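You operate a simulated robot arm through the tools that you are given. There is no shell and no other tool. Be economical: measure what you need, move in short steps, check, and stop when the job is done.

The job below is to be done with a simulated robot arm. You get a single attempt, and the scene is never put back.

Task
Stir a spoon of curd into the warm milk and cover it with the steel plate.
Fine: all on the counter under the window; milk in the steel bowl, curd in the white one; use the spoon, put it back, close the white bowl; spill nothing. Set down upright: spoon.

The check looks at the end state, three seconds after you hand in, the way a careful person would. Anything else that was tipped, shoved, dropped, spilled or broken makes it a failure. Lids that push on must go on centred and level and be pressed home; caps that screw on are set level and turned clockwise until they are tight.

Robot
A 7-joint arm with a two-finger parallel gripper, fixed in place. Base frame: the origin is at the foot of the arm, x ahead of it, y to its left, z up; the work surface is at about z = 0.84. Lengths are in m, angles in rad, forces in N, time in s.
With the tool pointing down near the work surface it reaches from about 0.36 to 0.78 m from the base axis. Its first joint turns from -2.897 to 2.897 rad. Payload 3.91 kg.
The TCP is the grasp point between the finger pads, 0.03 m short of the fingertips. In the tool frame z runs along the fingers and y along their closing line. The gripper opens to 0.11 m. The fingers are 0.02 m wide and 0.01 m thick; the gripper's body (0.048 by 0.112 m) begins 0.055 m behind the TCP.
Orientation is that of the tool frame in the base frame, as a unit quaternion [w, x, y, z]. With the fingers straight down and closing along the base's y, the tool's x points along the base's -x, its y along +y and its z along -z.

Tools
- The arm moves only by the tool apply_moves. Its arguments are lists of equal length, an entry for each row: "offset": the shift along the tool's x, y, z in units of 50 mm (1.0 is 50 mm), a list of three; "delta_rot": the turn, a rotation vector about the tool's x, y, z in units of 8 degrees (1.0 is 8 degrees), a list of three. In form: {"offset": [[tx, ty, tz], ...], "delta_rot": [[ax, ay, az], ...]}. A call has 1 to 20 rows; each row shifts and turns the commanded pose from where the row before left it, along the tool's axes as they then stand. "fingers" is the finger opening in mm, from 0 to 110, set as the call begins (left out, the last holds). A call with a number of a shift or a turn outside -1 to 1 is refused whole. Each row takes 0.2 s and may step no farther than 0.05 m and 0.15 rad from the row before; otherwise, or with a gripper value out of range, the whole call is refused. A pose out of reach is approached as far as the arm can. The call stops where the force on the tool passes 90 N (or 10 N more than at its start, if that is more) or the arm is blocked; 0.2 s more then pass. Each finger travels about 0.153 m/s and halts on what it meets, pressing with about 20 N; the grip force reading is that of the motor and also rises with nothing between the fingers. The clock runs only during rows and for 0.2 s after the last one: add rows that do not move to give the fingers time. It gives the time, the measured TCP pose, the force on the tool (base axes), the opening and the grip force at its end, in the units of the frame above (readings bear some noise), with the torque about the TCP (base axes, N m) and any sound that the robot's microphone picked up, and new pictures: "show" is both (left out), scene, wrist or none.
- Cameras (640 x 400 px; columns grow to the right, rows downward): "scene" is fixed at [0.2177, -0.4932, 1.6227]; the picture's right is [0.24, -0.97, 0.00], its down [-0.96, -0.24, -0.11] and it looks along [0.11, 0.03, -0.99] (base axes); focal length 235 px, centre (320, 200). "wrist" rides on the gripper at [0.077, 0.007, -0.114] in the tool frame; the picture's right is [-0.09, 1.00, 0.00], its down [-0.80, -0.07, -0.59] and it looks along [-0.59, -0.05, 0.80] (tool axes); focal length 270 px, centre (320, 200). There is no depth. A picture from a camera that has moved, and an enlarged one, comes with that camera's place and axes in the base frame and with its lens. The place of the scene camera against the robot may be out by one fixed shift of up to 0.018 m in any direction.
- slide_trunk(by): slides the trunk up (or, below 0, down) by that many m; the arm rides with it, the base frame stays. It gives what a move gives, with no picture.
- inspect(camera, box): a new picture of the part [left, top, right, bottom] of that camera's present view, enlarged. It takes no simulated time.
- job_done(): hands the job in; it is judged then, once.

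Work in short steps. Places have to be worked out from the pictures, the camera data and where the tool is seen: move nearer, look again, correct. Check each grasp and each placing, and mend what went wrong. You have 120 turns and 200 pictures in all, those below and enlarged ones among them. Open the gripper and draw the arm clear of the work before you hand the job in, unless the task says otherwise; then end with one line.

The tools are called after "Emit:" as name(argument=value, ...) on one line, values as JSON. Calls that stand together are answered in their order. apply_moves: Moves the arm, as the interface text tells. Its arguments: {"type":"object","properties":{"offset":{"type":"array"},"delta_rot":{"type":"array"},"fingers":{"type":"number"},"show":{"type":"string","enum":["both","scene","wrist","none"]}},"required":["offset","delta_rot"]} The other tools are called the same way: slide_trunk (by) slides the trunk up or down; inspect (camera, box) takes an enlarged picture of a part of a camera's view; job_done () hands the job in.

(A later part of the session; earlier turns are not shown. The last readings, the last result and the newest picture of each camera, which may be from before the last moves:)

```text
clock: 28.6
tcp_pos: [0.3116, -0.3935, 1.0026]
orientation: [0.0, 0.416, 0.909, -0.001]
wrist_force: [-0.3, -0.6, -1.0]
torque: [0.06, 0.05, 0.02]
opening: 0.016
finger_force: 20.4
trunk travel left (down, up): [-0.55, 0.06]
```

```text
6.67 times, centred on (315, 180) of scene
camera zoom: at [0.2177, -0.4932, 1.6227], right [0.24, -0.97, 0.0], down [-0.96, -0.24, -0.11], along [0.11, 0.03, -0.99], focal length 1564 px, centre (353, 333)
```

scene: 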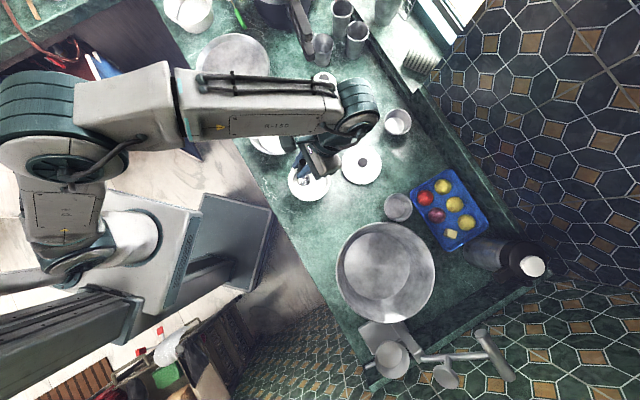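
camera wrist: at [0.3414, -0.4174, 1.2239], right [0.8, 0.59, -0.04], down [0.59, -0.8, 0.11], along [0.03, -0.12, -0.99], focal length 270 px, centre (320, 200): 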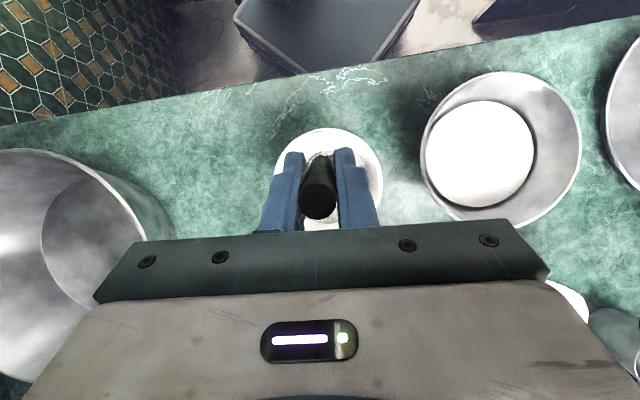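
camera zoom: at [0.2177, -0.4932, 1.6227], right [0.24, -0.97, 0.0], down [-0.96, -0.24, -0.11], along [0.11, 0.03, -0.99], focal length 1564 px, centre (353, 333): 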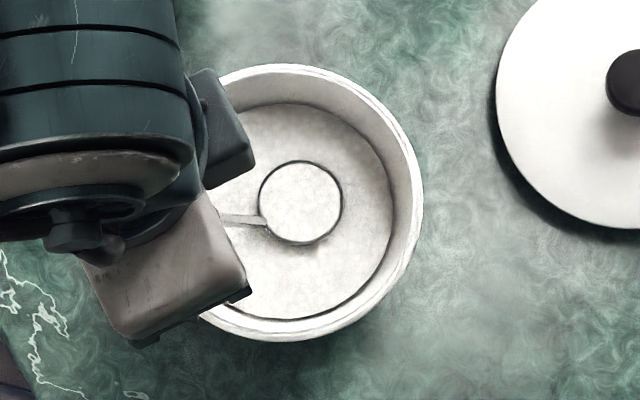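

The cup is full and level. I'll lift slowly.

Emit:
apply_moves(offset=[[0, 0, -0.15], [0, 0, -0.2], [0, 0, -0.25], [0, 0, -0.3], [0, 0, -0.4], [0, 0, -0.4], [0, 0, -0.3], [0, 0, 0], [0, 0, 0]], delta_rot=[[0, 0, 0], [0, 0, 0], [0, 0, 0], [0, 0, 0], [0, 0, 0], [0, 0, 0], [0, 0, 0], [0, 0, 0], [0, 0, 0]])

Emit:
inspect(camera="scene", box=[250, 90, 350, 210])

Emit:
inspect(camera="wrist", box=[220, 0, 640, 240])

```text
clock: 30.6
tcp_pos: [0.3123, -0.3931, 1.1028]
orientation: [0.0, 0.417, 0.909, 0.0]
wrist_force: [0.7, 0.1, -1.3]
torque: [0.06, 0.02, 0.02]
opening: 0.0156
finger_force: 19.8
trunk travel left (down, up): [-0.55, 0.06]
camera wrist: at [0.2674, -0.3315, 1.2173], right [0.81, 0.58, 0.0], down [0.47, -0.65, 0.59], along [0.35, -0.48, -0.8], focal length 270 px, centre (320, 200)
```

scene: 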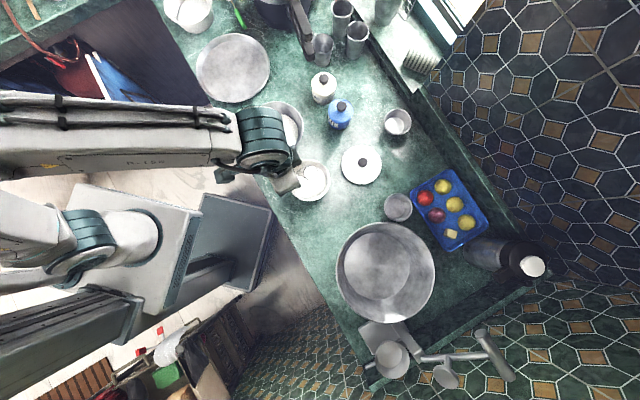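
wrist: 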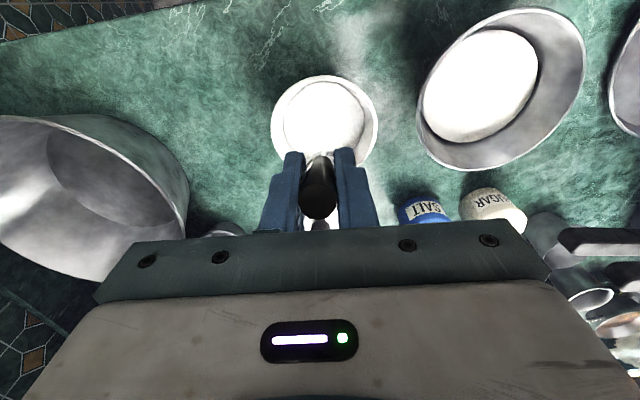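

```text
3.33 times, centred on (300, 150) of scene
camera zoom: at [0.2177, -0.4932, 1.6227], right [0.24, -0.97, 0.0], down [-0.96, -0.24, -0.11], along [0.11, 0.03, -0.99], focal length 782 px, centre (387, 367)
```

zoom: 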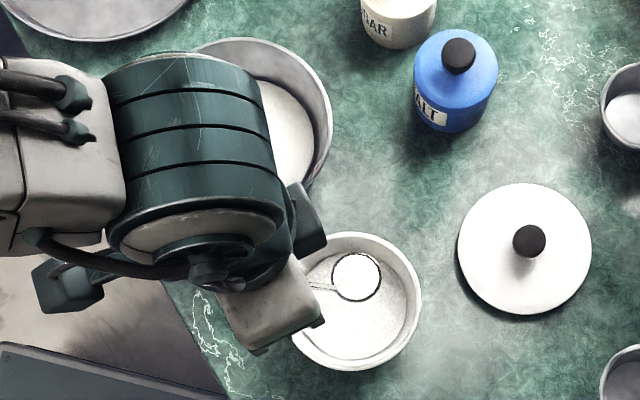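

```text
1.52 times, centred on (430, 120) of wrist
camera zoom: at [0.2674, -0.3315, 1.2173], right [0.81, 0.58, 0.0], down [0.47, -0.65, 0.59], along [0.35, -0.48, -0.8], focal length 412 px, centre (152, 322)
```

zoom: 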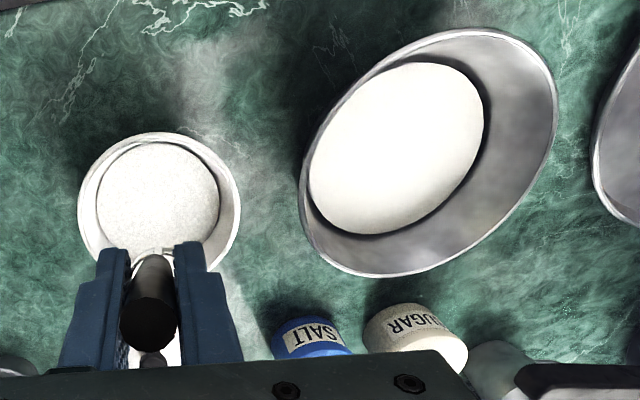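

The cup is full with nothing dripping. The milk bowl centre is about (0.48,-0.285) with rim z≈0.90. I'll carry the cup there smoothly.

Emit:
apply_moves(offset=[[0.016, 0.1, 0], [0.032, 0.2, 0], [0.064, 0.395, 0], [0.064, 0.395, 0], [0.064, 0.395, 0], [0.064, 0.395, 0], [0.064, 0.395, 0], [0.064, 0.395, 0], [0.064, 0.395, 0], [0.064, 0.395, 0], [0.064, 0.395, 0], [0.032, 0.2, 0], [0.016, 0.1, 0], [0, 0, 0]], delta_rot=[[0, 0, 0], [0, 0, 0], [0, 0, 0], [0, 0, 0], [0, 0, 0], [0, 0, 0], [0, 0, 0], [0, 0, 0], [0, 0, 0], [0, 0, 0], [0, 0, 0], [0, 0, 0], [0, 0, 0], [0, 0, 0]])

Emit:
inspect(camera="scene", box=[220, 70, 350, 210])

Emit:
inspect(camera="wrist", box=[200, 40, 440, 240])

```text
clock: 33.6
tcp_pos: [0.4476, -0.2317, 1.1011]
orientation: [0.0, 0.416, 0.909, 0.0]
wrist_force: [-0.7, 0.6, -0.8]
torque: [0.04, 0.04, 0.02]
opening: 0.016
finger_force: 19.6
trunk travel left (down, up): [-0.55, 0.06]
camera wrist: at [0.403, -0.1703, 1.2169], right [0.81, 0.58, 0.0], down [0.47, -0.65, 0.59], along [0.35, -0.48, -0.8], focal length 270 px, centre (320, 200)
```

scene: 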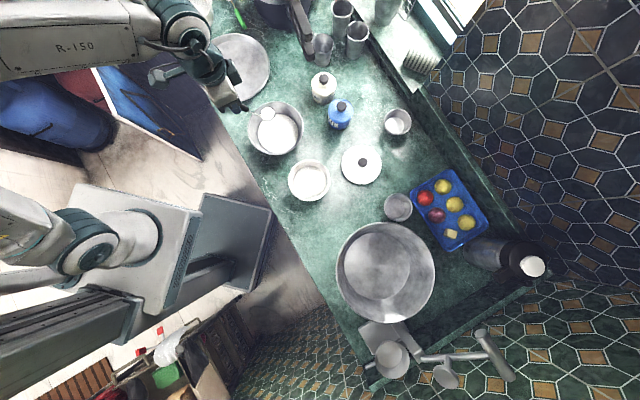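
wrist: 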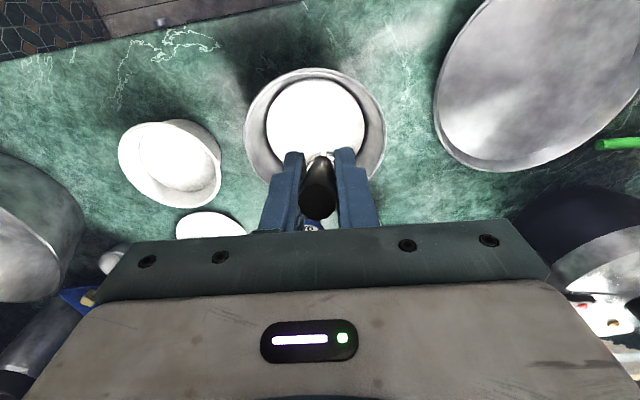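

```text
2.86 times, centred on (285, 140) of scene
camera zoom: at [0.2177, -0.4932, 1.6227], right [0.24, -0.97, 0.0], down [-0.96, -0.24, -0.11], along [0.11, 0.03, -0.99], focal length 670 px, centre (420, 371)
```

zoom: 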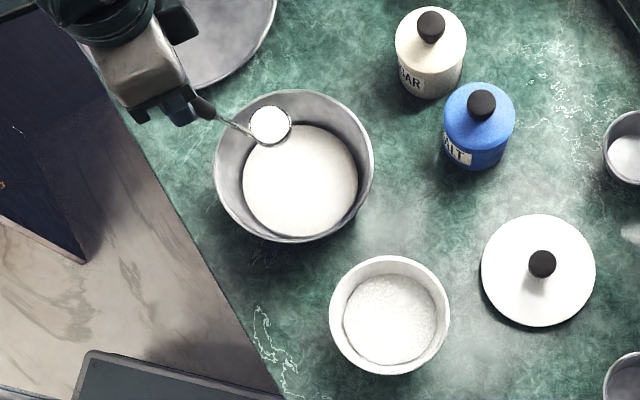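

```text
2.00 times, centred on (320, 140) of wrist
camera zoom: at [0.403, -0.1703, 1.2169], right [0.81, 0.58, 0.0], down [0.47, -0.65, 0.59], along [0.35, -0.48, -0.8], focal length 541 px, centre (320, 320)
```

zoom: 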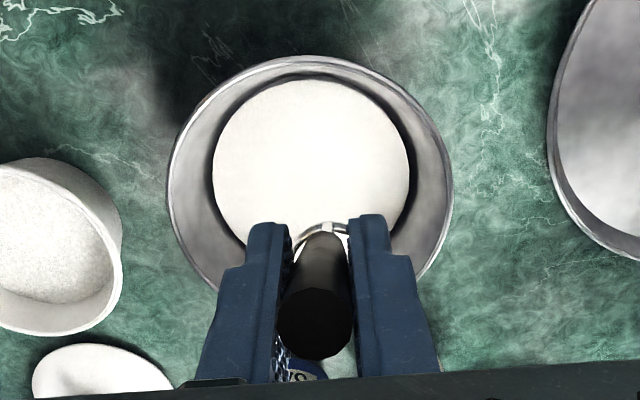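

The cup is at (0.486,-0.279) above the milk; bowl centre is about (0.482,-0.290). I'll centre and lower gently to the milk surface.

Emit:
apply_moves(offset=[[-0.07, -0.12, 0], [-0.07, -0.12, 0], [0, 0, 0.2], [0, 0, 0.4], [0, 0, 0.4], [0, 0, 0.4], [0, 0, 0.3], [0, 0, 0.2], [0, 0, 0]], delta_rot=[[0, 0, 0], [0, 0, 0], [0, 0, 0], [0, 0, 0], [0, 0, 0], [0, 0, 0], [0, 0, 0], [0, 0, 0], [0, 0, 0]], show="none")

Emit:
inspect(camera="scene", box=[230, 80, 330, 170])

```text
clock: 35.6
tcp_pos: [0.4428, -0.2452, 1.0076]
orientation: [0.001, 0.417, 0.909, 0.0]
wrist_force: [0.1, -0.7, -1.4]
torque: [0.03, 0.05, 0.0]
opening: 0.0159
finger_force: 19.8
trunk travel left (down, up): [-0.55, 0.06]
```

```text
4.44 times, centred on (280, 125) of scene
camera zoom: at [0.2177, -0.4932, 1.6227], right [0.24, -0.97, 0.0], down [-0.96, -0.24, -0.11], along [0.11, 0.03, -0.99], focal length 1042 px, centre (498, 533)
```

zoom: 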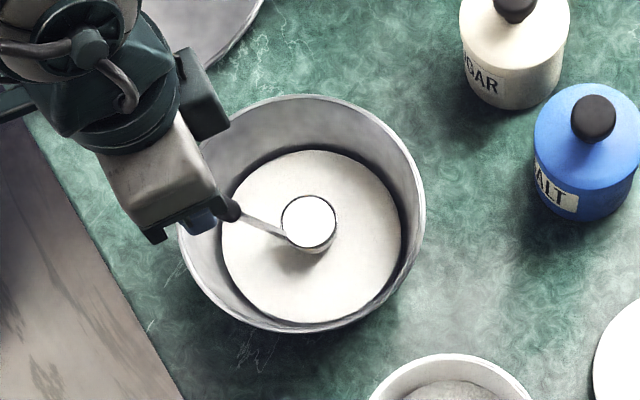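

Cup bottom is just meeting the milk. Lowering a further 20 mm, watching force.

Emit:
apply_moves(offset=[[0, 0, 0.1], [0, 0, 0.1], [0, 0, 0.1], [0, 0, 0.1], [0, 0, 0]], delta_rot=[[0, 0, 0], [0, 0, 0], [0, 0, 0], [0, 0, 0], [0, 0, 0]], show="none")

Emit:
inspect(camera="scene", box=[230, 80, 330, 170])

```text
clock: 36.8
tcp_pos: [0.4433, -0.2451, 0.988]
orientation: [0.0, 0.417, 0.909, -0.001]
wrist_force: [0.0, -0.3, -0.6]
torque: [0.01, 0.07, 0.0]
opening: 0.0161
finger_force: 20.0
trunk travel left (down, up): [-0.55, 0.06]
```

```text
4.44 times, centred on (280, 125) of scene
camera zoom: at [0.2177, -0.4932, 1.6227], right [0.24, -0.97, 0.0], down [-0.96, -0.24, -0.11], along [0.11, 0.03, -0.99], focal length 1042 px, centre (498, 533)
```

zoom: 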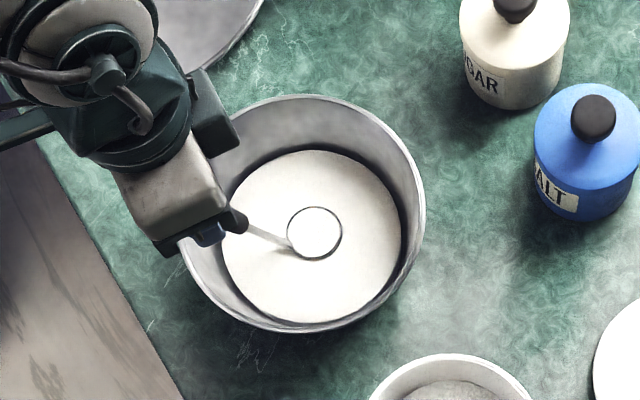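

The cup brim is at milk level. I'll tilt the cup 30° in the milk while keeping it in place, then check before tilting further.

Emit:
apply_moves(offset=[[-0.3, 0, -0.136], [-0.3, 0, -0.136], [-0.3, 0, -0.136], [-0.3, 0, -0.136], [0, 0, 0]], delta_rot=[[0, 0.9375, 0], [0, 0.9375, 0], [0, 0.9375, 0], [0, 0.9375, 0], [0, 0, 0]], show="scene")

Emit:
inspect(camera="scene", box=[230, 80, 330, 170])

```text
clock: 38.0
tcp_pos: [0.4844, -0.2935, 1.0025]
orientation: [-0.236, 0.402, 0.878, 0.108]
wrist_force: [0.6, -1.5, 8.3]
torque: [-0.12, -0.16, 0.01]
opening: 0.0157
finger_force: 20.6
trunk travel left (down, up): [-0.55, 0.06]
```

scene: 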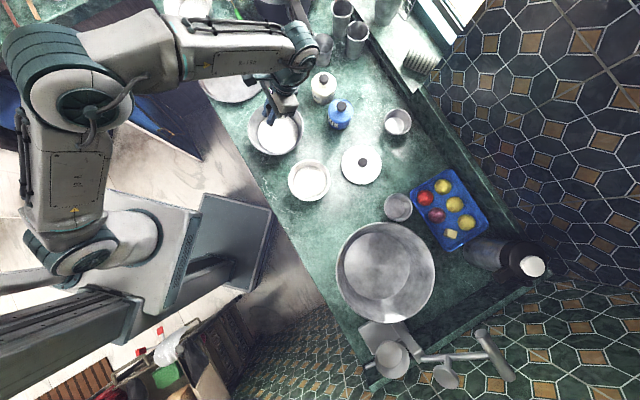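

```text
4.44 times, centred on (280, 125) of scene
camera zoom: at [0.2177, -0.4932, 1.6227], right [0.24, -0.97, 0.0], down [-0.96, -0.24, -0.11], along [0.11, 0.03, -0.99], focal length 1042 px, centre (498, 533)
```

zoom: 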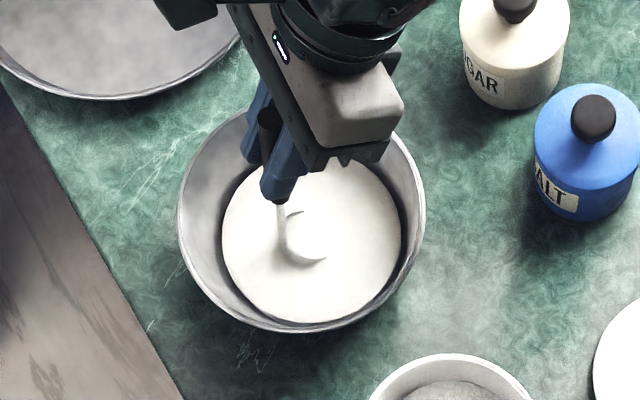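

A light 8 N touch on the bowl bottom. I'll raise 5 mm and continue tilting to 60° with a little rise.

Emit:
apply_moves(offset=[[0.05, 0, -0.0866], [-0.275, 0, -0.16], [-0.275, 0, -0.155], [-0.27, 0, -0.155], [-0.27, 0, -0.15], [0, 0, 0]], delta_rot=[[0, 0, 0], [0, 0.9375, 0], [0, 0.9375, 0], [0, 0.9375, 0], [0, 0.9375, 0], [0, 0, 0]], show="scene")

Emit:
inspect(camera="scene", box=[230, 80, 330, 170])

```text
clock: 39.4
tcp_pos: [0.5035, -0.3152, 1.0097]
orientation: [-0.358, 0.381, 0.836, 0.167]
wrist_force: [0.1, -0.3, -0.7]
torque: [-0.04, -0.03, 0.04]
opening: 0.016
finger_force: 19.9
out of reach, approached as far as the arm can: row 4, 5
trunk travel left (down, up): [-0.55, 0.06]
```

scene: 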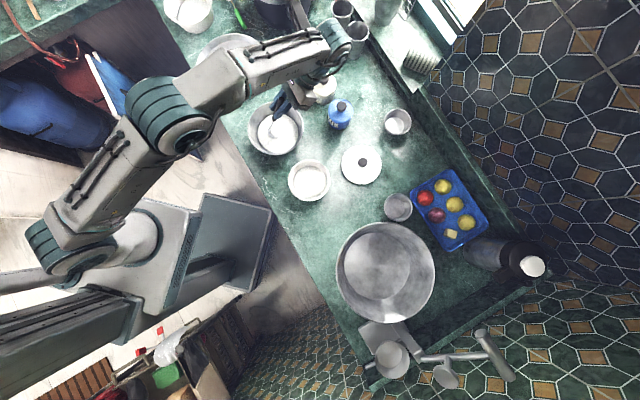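

```text
4.44 times, centred on (280, 125) of scene
camera zoom: at [0.2177, -0.4932, 1.6227], right [0.24, -0.97, 0.0], down [-0.96, -0.24, -0.11], along [0.11, 0.03, -0.99], focal length 1042 px, centre (498, 533)
```

zoom: 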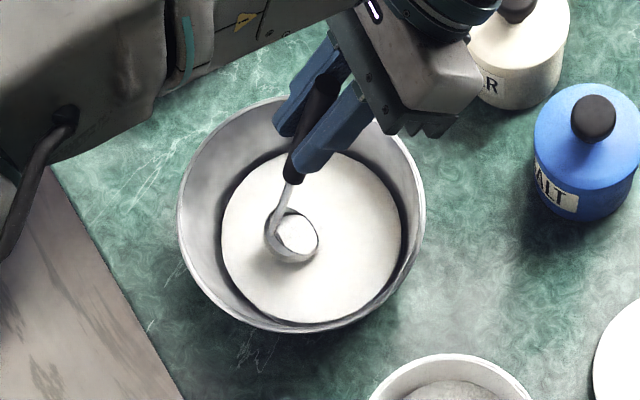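

Tilt limit reached near 46°. I'll step back to a reachable tilt, and see what the resulting pose is.

Emit:
apply_moves(offset=[[0.28, 0, 0.15], [0, 0, 0]], delta_rot=[[0, -0.9375, 0], [0, 0, 0]], show="none")

Emit:
inspect(camera="scene", box=[230, 80, 330, 170])

```text
clock: 40.0
tcp_pos: [0.493, -0.3033, 1.0141]
orientation: [-0.301, 0.392, 0.858, 0.142]
wrist_force: [0.5, -0.3, -1.0]
torque: [0.0, -0.02, 0.0]
opening: 0.0157
finger_force: 19.7
trunk travel left (down, up): [-0.55, 0.06]
```

```text
4.44 times, centred on (280, 125) of scene
camera zoom: at [0.2177, -0.4932, 1.6227], right [0.24, -0.97, 0.0], down [-0.96, -0.24, -0.11], along [0.11, 0.03, -0.99], focal length 1042 px, centre (498, 533)
```

zoom: 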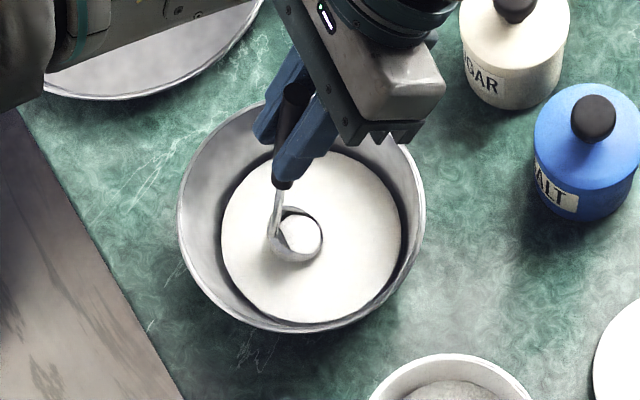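

Tilt is now 39° and the cup is at bowl centre. I'll ease to ~31°, dip so the lip is under the milk, and stir one circle of 22 mm radius.

Emit:
apply_moves(offset=[[0.28, 0, 0.173], [-0.104, 0, 0.171], [0.188, 0, 0.115], [0.188, 0, 0.115], [-0.072, 0.259, -0.044], [-0.188, 0.16, -0.115], [-0.232, 0, -0.142], [-0.188, -0.16, -0.115], [-0.072, -0.259, -0.044], [0.072, -0.259, 0.044], [0.188, -0.16, 0.115], [0.232, 0, 0.142], [0.188, 0.16, 0.115], [0.072, 0.259, 0.044], [0, 0, 0]], delta_rot=[[0, -0.9375, 0], [0, 0, 0], [0, 0, 0], [0, 0, 0], [0, 0, 0], [0, 0, 0], [0, 0, 0], [0, 0, 0], [0, 0, 0], [0, 0, 0], [0, 0, 0], [0, 0, 0], [0, 0, 0], [0, 0, 0], [0, 0, 0]], show="scene")

Emit:
inspect(camera="scene", box=[230, 80, 330, 170])

```text
clock: 43.2
tcp_pos: [0.4698, -0.2732, 1.0054]
orientation: [-0.245, 0.401, 0.875, 0.117]
wrist_force: [0.1, -0.8, -1.6]
torque: [0.01, -0.01, -0.02]
opening: 0.0156
finger_force: 19.9
trunk travel left (down, up): [-0.55, 0.06]
```

scene: 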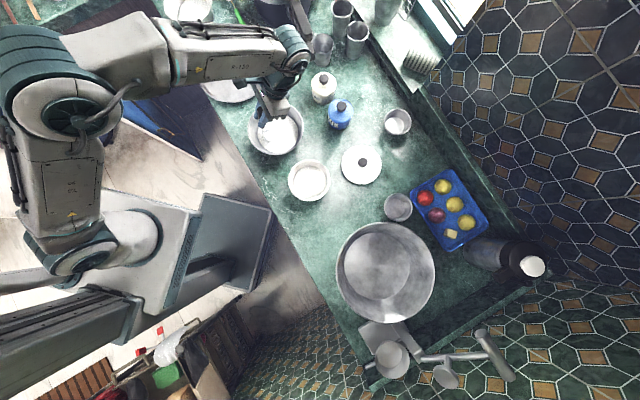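

```text
4.44 times, centred on (280, 125) of scene
camera zoom: at [0.2177, -0.4932, 1.6227], right [0.24, -0.97, 0.0], down [-0.96, -0.24, -0.11], along [0.11, 0.03, -0.99], focal length 1042 px, centre (498, 533)
```

zoom: 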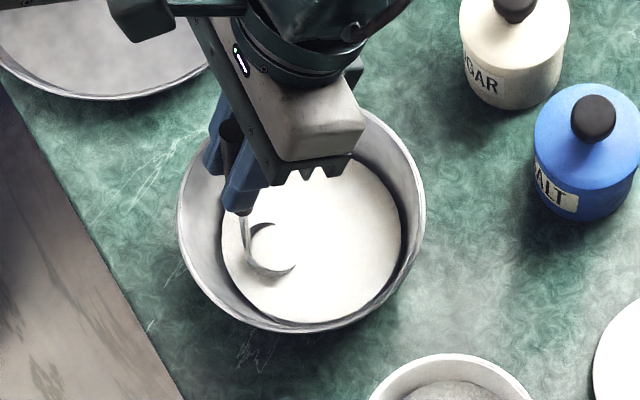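

Stirring works with no contact. Two more circles.

Emit:
apply_moves(offset=[[-0.072, 0.259, -0.044], [-0.188, 0.16, -0.115], [-0.232, 0, -0.142], [-0.188, -0.16, -0.115], [-0.072, -0.259, -0.044], [0.072, -0.259, 0.044], [0.188, -0.16, 0.115], [0.232, 0, 0.142], [0.188, 0.16, 0.115], [0.072, 0.259, 0.044], [-0.072, 0.259, -0.044], [-0.188, 0.16, -0.115], [-0.232, 0, -0.142], [-0.188, -0.16, -0.115], [-0.072, -0.259, -0.044], [0.072, -0.259, 0.044], [0.188, -0.16, 0.115], [0.232, 0, 0.142], [0.188, 0.16, 0.115], [0.072, 0.259, 0.044]], delta_rot=[[0, 0, 0], [0, 0, 0], [0, 0, 0], [0, 0, 0], [0, 0, 0], [0, 0, 0], [0, 0, 0], [0, 0, 0], [0, 0, 0], [0, 0, 0], [0, 0, 0], [0, 0, 0], [0, 0, 0], [0, 0, 0], [0, 0, 0], [0, 0, 0], [0, 0, 0], [0, 0, 0], [0, 0, 0], [0, 0, 0]], show="none")

Emit:
apply_moves(offset=[[-0.188, 0, -0.115], [-0.188, 0, -0.115], [0.104, 0, -0.171], [0.104, 0, -0.171], [0.104, 0, -0.171], [0.104, 0, -0.171], [0, 0, 0], [0, 0, 0]], delta_rot=[[0, 0, 0], [0, 0, 0], [0, 0, 0], [0, 0, 0], [0, 0, 0], [0, 0, 0], [0, 0, 0], [0, 0, 0]], show="none")

Emit:
inspect(camera="scene", box=[230, 80, 330, 170])

```text
clock: 47.4
tcp_pos: [0.4697, -0.2735, 1.0047]
orientation: [-0.246, 0.399, 0.875, 0.117]
wrist_force: [0.5, -0.2, -1.0]
torque: [0.01, -0.02, 0.03]
opening: 0.0161
finger_force: 20.1
trunk travel left (down, up): [-0.55, 0.06]
```

```text
clock: 49.2
tcp_pos: [0.4832, -0.2914, 1.0453]
orientation: [-0.245, 0.4, 0.875, 0.116]
wrist_force: [0.2, -0.2, -0.7]
torque: [-0.04, -0.02, -0.05]
opening: 0.0161
finger_force: 19.7
trunk travel left (down, up): [-0.55, 0.06]
```

```text
4.44 times, centred on (280, 125) of scene
camera zoom: at [0.2177, -0.4932, 1.6227], right [0.24, -0.97, 0.0], down [-0.96, -0.24, -0.11], along [0.11, 0.03, -0.99], focal length 1042 px, centre (498, 533)
```

zoom: 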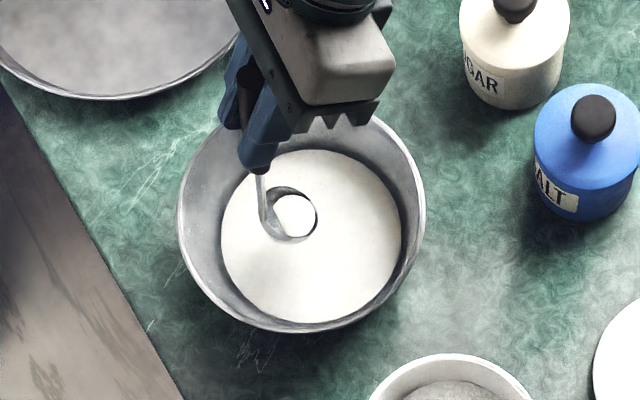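

Zooming in to see whether the cup still holds anything.

Emit:
inspect(camera="scene", box=[262, 110, 292, 140])

```text
13.33 times, centred on (277, 125) of scene
camera zoom: at [0.2177, -0.4932, 1.6227], right [0.24, -0.97, 0.0], down [-0.96, -0.24, -0.11], along [0.11, 0.03, -0.99], focal length 3128 px, centre (893, 1200)
```

zoom: 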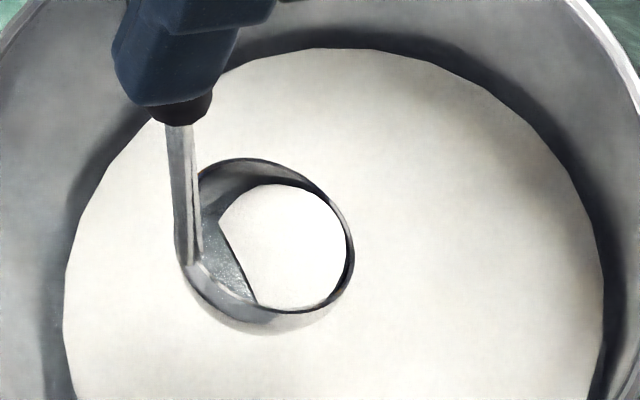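

The cup holds some liquid with level surface, so I must empty it over the bowl with a bigger tilt. I'll level it, raise, and yaw 150° about the cup so that a steep tilt becomes reachable.

Emit:
apply_moves(offset=[[0.293, 0, 0.165], [0.293, 0, 0.165], [0.293, 0, 0.165], [0.293, 0, 0.165], [0, 0, -0.3], [0, 0, -0.3], [0, 0, -0.2], [0, 0, 0]], delta_rot=[[0, -0.981, 0], [0, -0.981, 0], [0, -0.981, 0], [0, -0.981, 0], [0, 0, 0], [0, 0, 0], [0, 0, 0], [0, 0, 0]], show="none")

Emit:
apply_moves(offset=[[-0.01, -0.156, 0], [-0.01, -0.156, 0], [-0.01, -0.156, 0], [-0.01, -0.156, 0], [-0.01, -0.156, 0], [-0.01, -0.156, 0], [-0.01, -0.156, 0], [-0.01, -0.156, 0], [-0.01, -0.156, 0], [-0.01, -0.156, 0], [0, 0, 0]], delta_rot=[[0, 0, -0.9375], [0, 0, -0.9375], [0, 0, -0.9375], [0, 0, -0.9375], [0, 0, -0.9375], [0, 0, -0.9375], [0, 0, -0.9375], [0, 0, -0.9375], [0, 0, -0.9375], [0, 0, -0.9375], [0, 0, 0]], show="scene")

```text
clock: 51.0
tcp_pos: [0.4412, -0.2434, 1.0742]
orientation: [0.0, 0.416, 0.909, 0.004]
wrist_force: [-1.3, 0.0, -1.3]
torque: [0.05, 0.01, 0.01]
opening: 0.0157
finger_force: 19.9
trunk travel left (down, up): [-0.55, 0.06]
```

```text
clock: 53.4
tcp_pos: [0.4278, -0.3133, 1.0753]
orientation: [0.004, -0.225, 0.974, 0.003]
wrist_force: [0.0, 0.0, -1.4]
torque: [-0.03, 0.03, 0.02]
opening: 0.0159
finger_force: 19.9
trunk travel left (down, up): [-0.55, 0.06]
```

scene: 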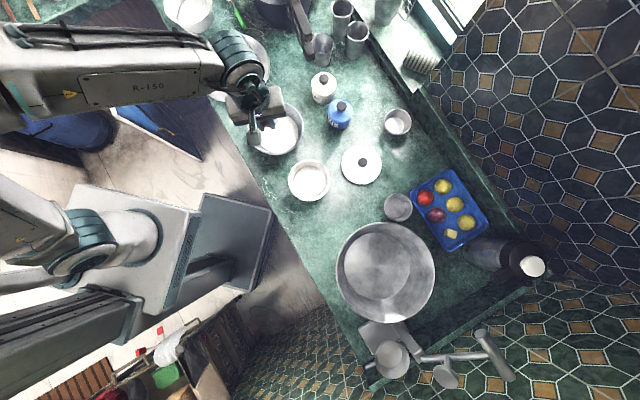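

Yaw is progressing and the cup stays over the bowl. Continuing another 75°.

Emit:
apply_moves(offset=[[-0.01, -0.156, 0], [-0.01, -0.156, 0], [-0.01, -0.156, 0], [-0.01, -0.156, 0], [-0.01, -0.156, 0], [-0.01, -0.156, 0], [-0.01, -0.156, 0], [-0.01, -0.156, 0], [-0.01, -0.156, 0], [-0.01, -0.156, 0], [0, 0, 0]], delta_rot=[[0, 0, -0.9375], [0, 0, -0.9375], [0, 0, -0.9375], [0, 0, -0.9375], [0, 0, -0.9375], [0, 0, -0.9375], [0, 0, -0.9375], [0, 0, -0.9375], [0, 0, -0.9375], [0, 0, -0.9375], [0, 0, 0]], show="both")

Emit:
inspect(camera="scene", box=[230, 80, 330, 170])

```text
clock: 55.8
tcp_pos: [0.4901, -0.3463, 1.0749]
orientation: [-0.004, 0.771, -0.637, 0.0]
wrist_force: [-0.2, -0.5, -0.8]
torque: [-0.03, -0.02, 0.01]
opening: 0.0161
finger_force: 19.9
trunk travel left (down, up): [-0.55, 0.06]
camera wrist: at [0.4984, -0.4245, 1.1896], right [-0.99, -0.1, 0.0], down [-0.08, 0.8, 0.6], along [-0.06, 0.6, -0.8], focal length 270 px, centre (320, 200)
```

scene: 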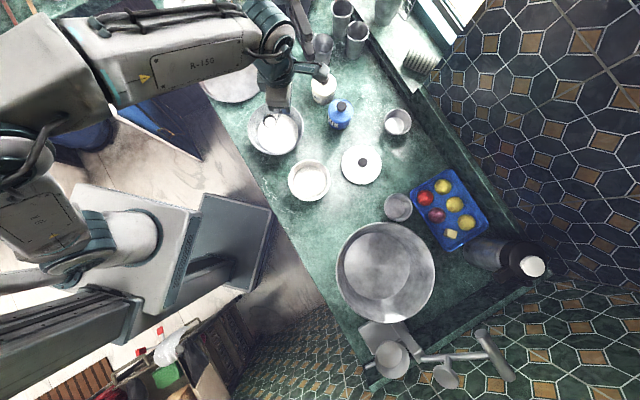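
wrist: 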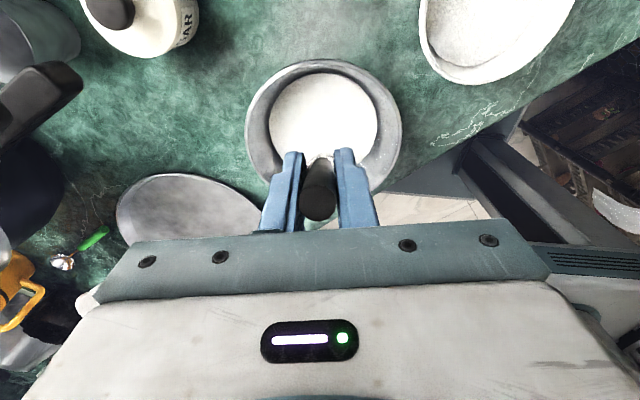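

```text
4.44 times, centred on (280, 125) of scene
camera zoom: at [0.2177, -0.4932, 1.6227], right [0.24, -0.97, 0.0], down [-0.96, -0.24, -0.11], along [0.11, 0.03, -0.99], focal length 1042 px, centre (498, 533)
```

zoom: 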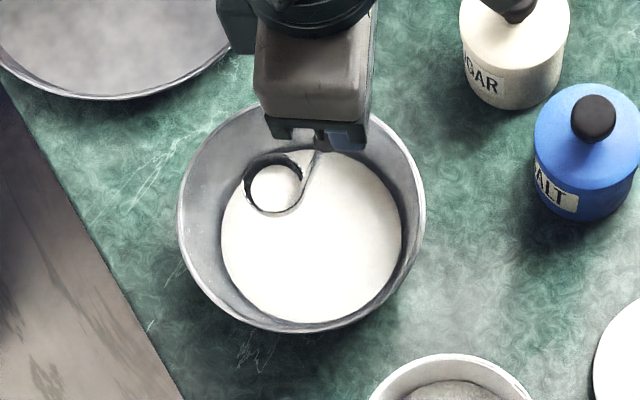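

Now tilting the cup at this yaw: 60° first, keeping it over the bowl.

Emit:
apply_moves(offset=[[-0.3, 0, -0.136], [-0.3, 0, -0.136], [-0.3, 0, -0.136], [-0.3, 0, -0.136], [-0.3, 0, -0.136], [-0.3, 0, -0.136], [0, 0, 0]], delta_rot=[[0, 0.9375, 0], [0, 0.9375, 0], [0, 0.9375, 0], [0, 0.9375, 0], [0, 0.9375, 0], [0, 0.9375, 0], [0, 0, 0]], show="scene")

Emit:
inspect(camera="scene", box=[230, 80, 330, 170])

```text
clock: 57.4
tcp_pos: [0.4727, -0.2515, 1.0845]
orientation: [0.241, 0.711, -0.59, 0.295]
wrist_force: [-0.1, 0.2, -0.1]
torque: [0.03, 0.03, 0.01]
opening: 0.0158
finger_force: 19.7
trunk travel left (down, up): [-0.55, 0.06]
```

scene: 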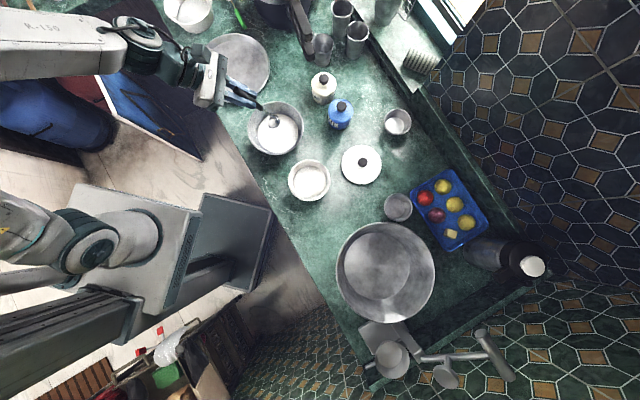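

```text
4.44 times, centred on (280, 125) of scene
camera zoom: at [0.2177, -0.4932, 1.6227], right [0.24, -0.97, 0.0], down [-0.96, -0.24, -0.11], along [0.11, 0.03, -0.99], focal length 1042 px, centre (498, 533)
```

zoom: 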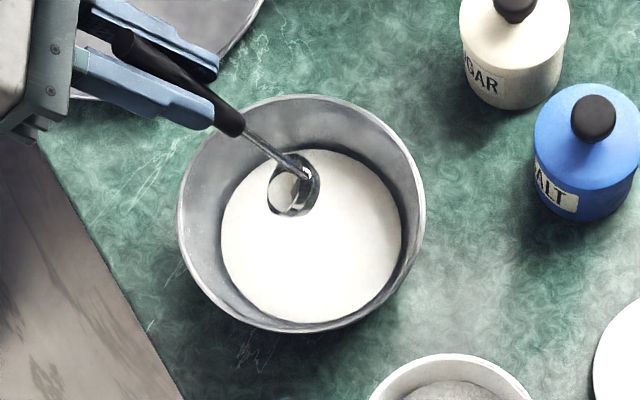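

Works well. Continuing to about 97° to empty it fully.

Emit:
apply_moves(offset=[[-0.3, 0, -0.136], [-0.3, 0, -0.136], [-0.3, 0, -0.136], [-0.3, 0, -0.136], [-0.3, 0, -0.136], [-0.3, 0, -0.136], [-0.3, 0, -0.136], [0, 0, 0], [0, 0, 0], [0, 0, 0]], delta_rot=[[0, 0.9375, 0], [0, 0.9375, 0], [0, 0.9375, 0], [0, 0.9375, 0], [0, 0.9375, 0], [0, 0.9375, 0], [0, 0.9375, 0], [0, 0, 0], [0, 0, 0], [0, 0, 0]], show="scene")

Emit:
inspect(camera="scene", box=[230, 80, 330, 170])

```text
clock: 59.6
tcp_pos: [0.458, -0.1707, 1.0089]
orientation: [0.477, 0.508, -0.422, 0.58]
wrist_force: [-0.8, -0.3, -1.2]
torque: [0.12, 0.01, -0.02]
opening: 0.0161
finger_force: 19.5
trunk travel left (down, up): [-0.55, 0.06]
```

scene: 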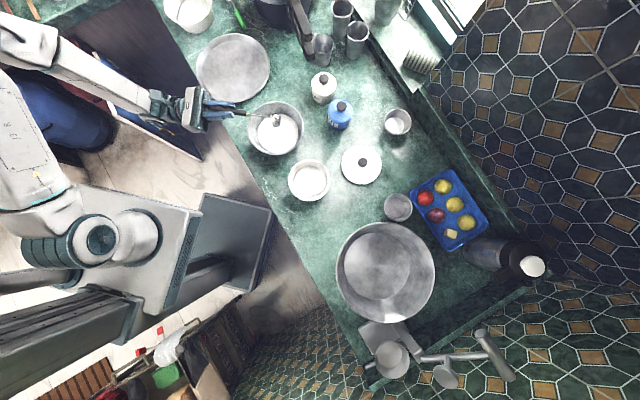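

```text
4.44 times, centred on (280, 125) of scene
camera zoom: at [0.2177, -0.4932, 1.6227], right [0.24, -0.97, 0.0], down [-0.96, -0.24, -0.11], along [0.11, 0.03, -0.99], focal length 1042 px, centre (498, 533)
```

zoom: 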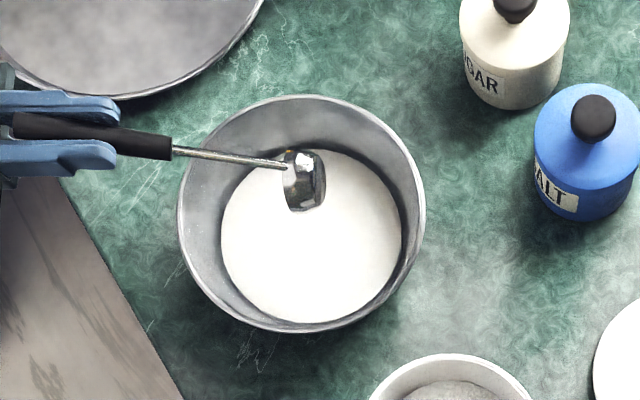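

The cup is emptied into the bowl. To mix in the last portion, I'll return to a 60° tilt, dip, and stir once more.

Emit:
apply_moves(offset=[[0.28, 0, 0.174], [0.28, 0, 0.174], [0.28, 0, 0.174], [0.28, 0, 0.174], [0.28, 0, 0.174], [-0.346, 0, 0.2], [-0.346, 0, 0.2], [-0.346, 0, 0.2], [-0.3, 0, 0.173], [-0.1, 0, 0.058], [0, 0, 0]], delta_rot=[[0, -0.9375, 0], [0, -0.9375, 0], [0, -0.9375, 0], [0, -0.9375, 0], [0, -0.9375, 0], [0, 0, 0], [0, 0, 0], [0, 0, 0], [0, 0, 0], [0, 0, 0], [0, 0, 0]], show="none")

Emit:
inspect(camera="scene", box=[230, 80, 330, 170])

```text
clock: 62.0
tcp_pos: [0.4675, -0.2212, 0.9882]
orientation: [0.316, 0.667, -0.554, 0.385]
wrist_force: [0.1, 0.9, -1.1]
torque: [0.08, -0.01, 0.0]
opening: 0.0158
finger_force: 20.4
trunk travel left (down, up): [-0.55, 0.06]
```

```text
4.44 times, centred on (280, 125) of scene
camera zoom: at [0.2177, -0.4932, 1.6227], right [0.24, -0.97, 0.0], down [-0.96, -0.24, -0.11], along [0.11, 0.03, -0.99], focal length 1042 px, centre (498, 533)
```

zoom: 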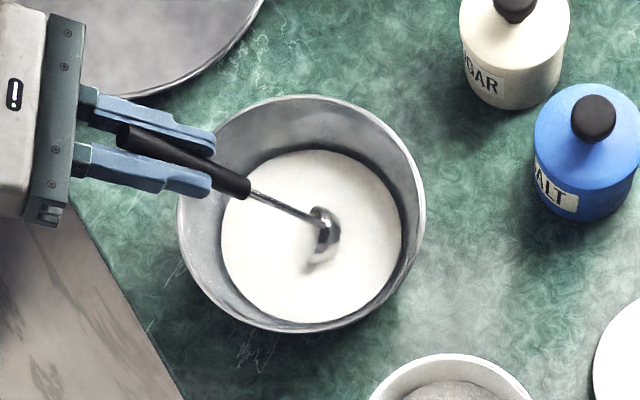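

Cup dips into the milk at 60° without contact. Stirring two circles.

Emit:
apply_moves(offset=[[0.1, 0, 0.173], [-0.019, 0.118, -0.033], [-0.05, 0.073, -0.086], [-0.062, 0, -0.107], [-0.05, -0.073, -0.086], [-0.019, -0.118, -0.033], [0.019, -0.118, 0.033], [0.05, -0.073, 0.086], [0.062, 0, 0.107], [0.05, 0.073, 0.086], [0.019, 0.118, 0.033], [-0.1, 0, -0.173]], delta_rot=[[0, 0, 0], [0, 0, 0], [0, 0, 0], [0, 0, 0], [0, 0, 0], [0, 0, 0], [0, 0, 0], [0, 0, 0], [0, 0, 0], [0, 0, 0], [0, 0, 0], [0, 0, 0]], show="none")

Emit:
apply_moves(offset=[[0.11, 0, 0.19], [0.11, 0, 0.19], [-0.042, 0.259, -0.073], [-0.11, 0.16, -0.19], [-0.136, 0, -0.236], [-0.11, -0.16, -0.19], [-0.042, -0.259, -0.073], [0.042, -0.259, 0.073], [0.11, -0.16, 0.19], [0.136, 0, 0.236], [0.11, 0.16, 0.19], [0.042, 0.259, 0.073], [-0.11, 0, -0.19], [-0.11, 0, -0.19], [0, 0, 0]], delta_rot=[[0, 0, 0], [0, 0, 0], [0, 0, 0], [0, 0, 0], [0, 0, 0], [0, 0, 0], [0, 0, 0], [0, 0, 0], [0, 0, 0], [0, 0, 0], [0, 0, 0], [0, 0, 0], [0, 0, 0], [0, 0, 0], [0, 0, 0]], show="scene")

Emit:
inspect(camera="scene", box=[230, 80, 330, 170])

```text
clock: 64.6
tcp_pos: [0.4669, -0.2225, 0.9878]
orientation: [0.315, 0.668, -0.553, 0.386]
wrist_force: [0.3, 0.3, -1.6]
torque: [0.08, 0.04, -0.02]
opening: 0.0158
finger_force: 20.2
trunk travel left (down, up): [-0.55, 0.06]
```

```text
clock: 67.8
tcp_pos: [0.4681, -0.2218, 0.9889]
orientation: [0.316, 0.668, -0.554, 0.385]
wrist_force: [0.2, -0.3, -0.3]
torque: [0.04, 0.03, 0.0]
opening: 0.016
finger_force: 20.6
trunk travel left (down, up): [-0.55, 0.06]
```

scene: 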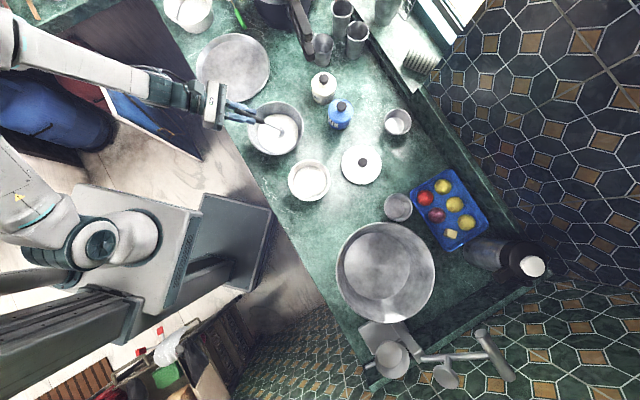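

```text
4.44 times, centred on (280, 125) of scene
camera zoom: at [0.2177, -0.4932, 1.6227], right [0.24, -0.97, 0.0], down [-0.96, -0.24, -0.11], along [0.11, 0.03, -0.99], focal length 1042 px, centre (498, 533)
```

zoom: 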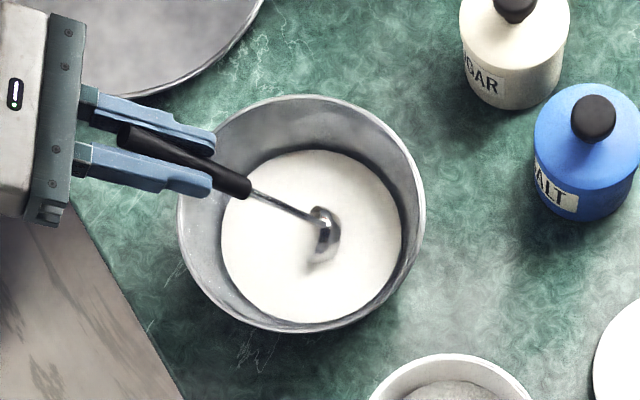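

Stirring done. I'll raise the cup, tilt to 105° over the bowl to drain it, and dwell.

Emit:
apply_moves(offset=[[0.346, 0, -0.2], [0.346, 0, -0.2], [0.346, 0, -0.2], [0.346, 0, -0.2], [-0.3, 0, -0.136], [-0.3, 0, -0.136], [-0.3, 0, -0.136], [-0.3, 0, -0.136], [-0.3, 0, -0.136], [-0.3, 0, -0.136], [0, 0, 0], [0, 0, 0], [0, 0, 0], [0, 0, 0], [0, 0, 0], [0, 0, 0]], delta_rot=[[0, 0, 0], [0, 0, 0], [0, 0, 0], [0, 0, 0], [0, 0.9375, 0], [0, 0.9375, 0], [0, 0.9375, 0], [0, 0.9375, 0], [0, 0.9375, 0], [0, 0.9375, 0], [0, 0, 0], [0, 0, 0], [0, 0, 0], [0, 0, 0], [0, 0, 0], [0, 0, 0]], show="none")

Emit:
apply_moves(offset=[[0.28, 0, 0.174], [0.28, 0, 0.174], [0.28, 0, 0.174], [0.28, 0, 0.174], [0.28, 0, 0.174], [0.28, 0, 0.174], [0.28, 0, 0.174], [0.28, 0, 0.174], [0.28, 0, 0.174], [0.28, 0, 0.174], [0.28, 0, 0.174], [0.28, 0, 0.174], [0.28, 0, 0.174], [0.28, 0, 0.174], [0, 0, -0.3], [0, 0, 0]], delta_rot=[[0, -0.9375, 0], [0, -0.9375, 0], [0, -0.9375, 0], [0, -0.9375, 0], [0, -0.9375, 0], [0, -0.9375, 0], [0, -0.9375, 0], [0, -0.9375, 0], [0, -0.9375, 0], [0, -0.9375, 0], [0, -0.9375, 0], [0, -0.9375, 0], [0, -0.9375, 0], [0, -0.9375, 0], [0, 0, 0], [0, 0, 0]], show="none")

Emit:
inspect(camera="scene", box=[240, 90, 310, 160])

```text
clock: 71.2
tcp_pos: [0.4565, -0.1669, 0.9893]
orientation: [0.504, 0.469, -0.391, 0.611]
wrist_force: [-0.5, -0.4, -0.2]
torque: [0.11, 0.0, -0.01]
opening: 0.0161
finger_force: 19.6
trunk travel left (down, up): [-0.55, 0.06]
```

```text
clock: 74.6
tcp_pos: [0.4907, -0.346, 1.086]
orientation: [-0.003, 0.771, -0.637, -0.001]
wrist_force: [0.3, -1.0, -0.7]
torque: [-0.03, 0.01, 0.0]
opening: 0.0159
finger_force: 20.3
trunk travel left (down, up): [-0.55, 0.06]
```

```text
5.71 times, centred on (275, 125) of scene
camera zoom: at [0.2177, -0.4932, 1.6227], right [0.24, -0.97, 0.0], down [-0.96, -0.24, -0.11], along [0.11, 0.03, -0.99], focal length 1340 px, centre (577, 629)
```

zoom: 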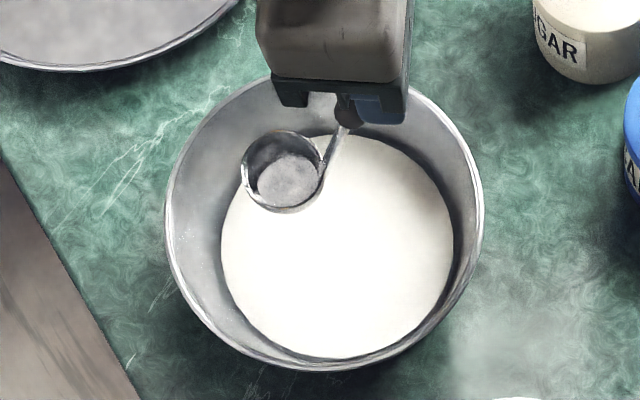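

The cup is empty. Yawing back 150° about the cup.

Emit:
apply_moves(offset=[[-0.01, 0.156, 0], [-0.01, 0.156, 0], [-0.01, 0.156, 0], [-0.01, 0.156, 0], [-0.01, 0.156, 0], [-0.01, 0.156, 0], [-0.01, 0.156, 0], [-0.01, 0.156, 0], [-0.01, 0.156, 0], [-0.01, 0.156, 0], [-0.01, 0.156, 0], [-0.01, 0.156, 0], [-0.01, 0.156, 0], [-0.01, 0.156, 0], [-0.01, 0.156, 0], [-0.01, 0.156, 0], [-0.01, 0.156, 0], [-0.01, 0.156, 0], [-0.01, 0.156, 0], [-0.01, 0.156, 0]], delta_rot=[[0, 0, 0.9375], [0, 0, 0.9375], [0, 0, 0.9375], [0, 0, 0.9375], [0, 0, 0.9375], [0, 0, 0.9375], [0, 0, 0.9375], [0, 0, 0.9375], [0, 0, 0.9375], [0, 0, 0.9375], [0, 0, 0.9375], [0, 0, 0.9375], [0, 0, 0.9375], [0, 0, 0.9375], [0, 0, 0.9375], [0, 0, 0.9375], [0, 0, 0.9375], [0, 0, 0.9375], [0, 0, 0.9375], [0, 0, 0.9375]], show="scene")

```text
clock: 78.8
tcp_pos: [0.4399, -0.2423, 1.0855]
orientation: [0.001, 0.418, 0.909, 0.004]
wrist_force: [-0.1, 0.2, -0.9]
torque: [0.01, 0.02, 0.04]
opening: 0.0161
finger_force: 20.0
trunk travel left (down, up): [-0.55, 0.06]
```

scene: 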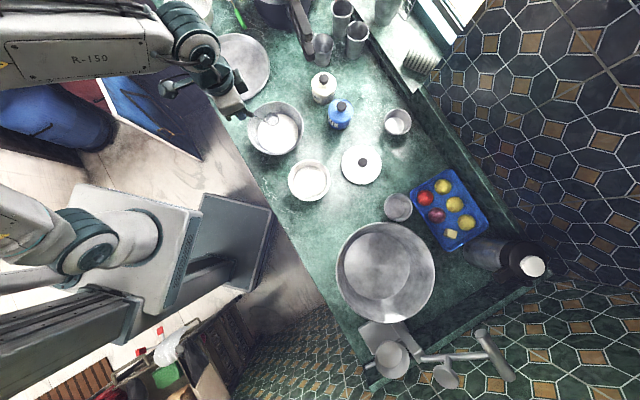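

Carrying the spoon back to its original place.

Emit:
apply_moves(offset=[[-0.004, -0.789, 0], [-0.004, -0.789, 0], [-0.004, -0.789, 0], [-0.004, -0.789, 0], [-0.004, -0.789, 0], [-0.004, -0.789, 0], [-0.004, -0.789, 0], [-0.004, -0.789, 0], [-0.004, -0.789, 0], [0, 0, 0]], delta_rot=[[0, 0, 0], [0, 0, 0], [0, 0, 0], [0, 0, 0], [0, 0, 0], [0, 0, 0], [0, 0, 0], [0, 0, 0], [0, 0, 0], [0, 0, 0]], show="none")

```text
clock: 81.0
tcp_pos: [0.1719, -0.4742, 1.0844]
orientation: [0.001, 0.417, 0.909, 0.004]
wrist_force: [0.3, 0.2, -0.9]
torque: [0.04, 0.01, 0.01]
opening: 0.0159
finger_force: 20.1
trunk travel left (down, up): [-0.55, 0.06]
```

Emit:
apply_moves(offset=[[0, 0, 0.5], [0, -0.02, 0.5], [0, 0, 0.5], [0, 0, 0.36], [0, 0, 0]], delta_rot=[[0.058, 0, 0], [0, 0, 0], [0, 0, 0], [0, 0, 0], [0, 0, 0]], show="scene")

Emit:
inspect(camera="scene", box=[280, 190, 370, 270])

```text
clock: 82.2
tcp_pos: [0.1713, -0.477, 0.9899]
orientation: [-0.001, 0.416, 0.909, 0.0]
wrist_force: [-0.4, 0.1, -1.7]
torque: [0.04, 0.03, 0.01]
opening: 0.0156
finger_force: 19.7
trunk travel left (down, up): [-0.55, 0.06]
```

scene: 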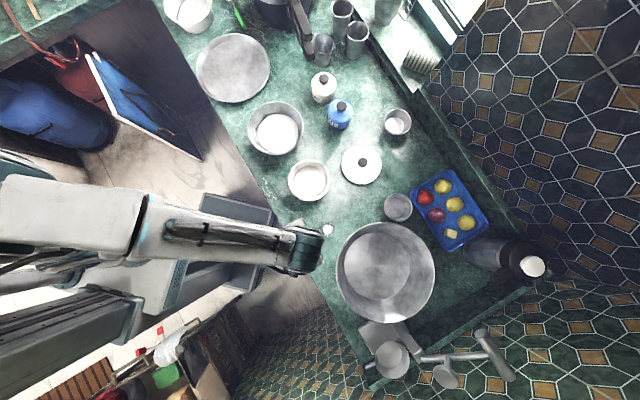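

```text
5.00 times, centred on (325, 230) of scene
camera zoom: at [0.2177, -0.4932, 1.6227], right [0.24, -0.97, 0.0], down [-0.96, -0.24, -0.11], along [0.11, 0.03, -0.99], focal length 1173 px, centre (295, 50)
```

zoom: 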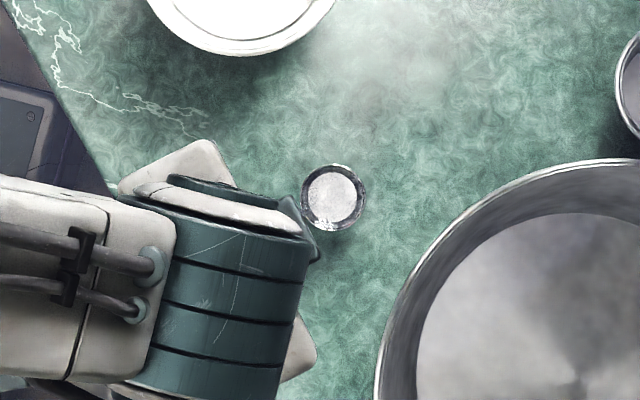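

Empty and in position. Lowering gently to contact.

Emit:
apply_moves(offset=[[0, 0, 0.08], [0, 0, 0.06], [0, 0, 0.04], [0, 0, 0]], delta_rot=[[0, 0, 0], [0, 0, 0], [0, 0, 0], [0, 0, 0]], show="none")

```text
clock: 83.2
tcp_pos: [0.1703, -0.4766, 0.9815]
orientation: [-0.002, 0.416, 0.909, -0.001]
wrist_force: [1.8, -0.7, -0.3]
torque: [0.05, 0.04, -0.02]
opening: 0.016
finger_force: 20.3
trunk travel left (down, up): [-0.55, 0.06]
```

Emit:
apply_moves(offset=[[0, 0, 0.025], [0, 0, 0.025], [0, 0, 0]], delta_rot=[[0, 0, 0], [0, 0, 0], [0, 0, 0]], show="none")

```text
clock: 84.0
tcp_pos: [0.1713, -0.4758, 0.9802]
orientation: [-0.001, 0.416, 0.909, 0.0]
wrist_force: [0.8, 1.1, -1.4]
torque: [0.01, 0.04, 0.02]
opening: 0.0162
finger_force: 20.0
trunk travel left (down, up): [-0.55, 0.06]
```

Emit:
apply_moves(offset=[[0, 0, 0.025], [0, 0, 0]], delta_rot=[[0, 0, 0], [0, 0, 0]], show="none")

```text
clock: 84.6
tcp_pos: [0.1719, -0.4772, 0.9804]
orientation: [0.0, 0.416, 0.909, -0.001]
wrist_force: [-1.2, 0.5, 5.7]
torque: [-0.12, -0.16, 0.05]
opening: 0.016
finger_force: 19.4
trunk travel left (down, up): [-0.55, 0.06]
```

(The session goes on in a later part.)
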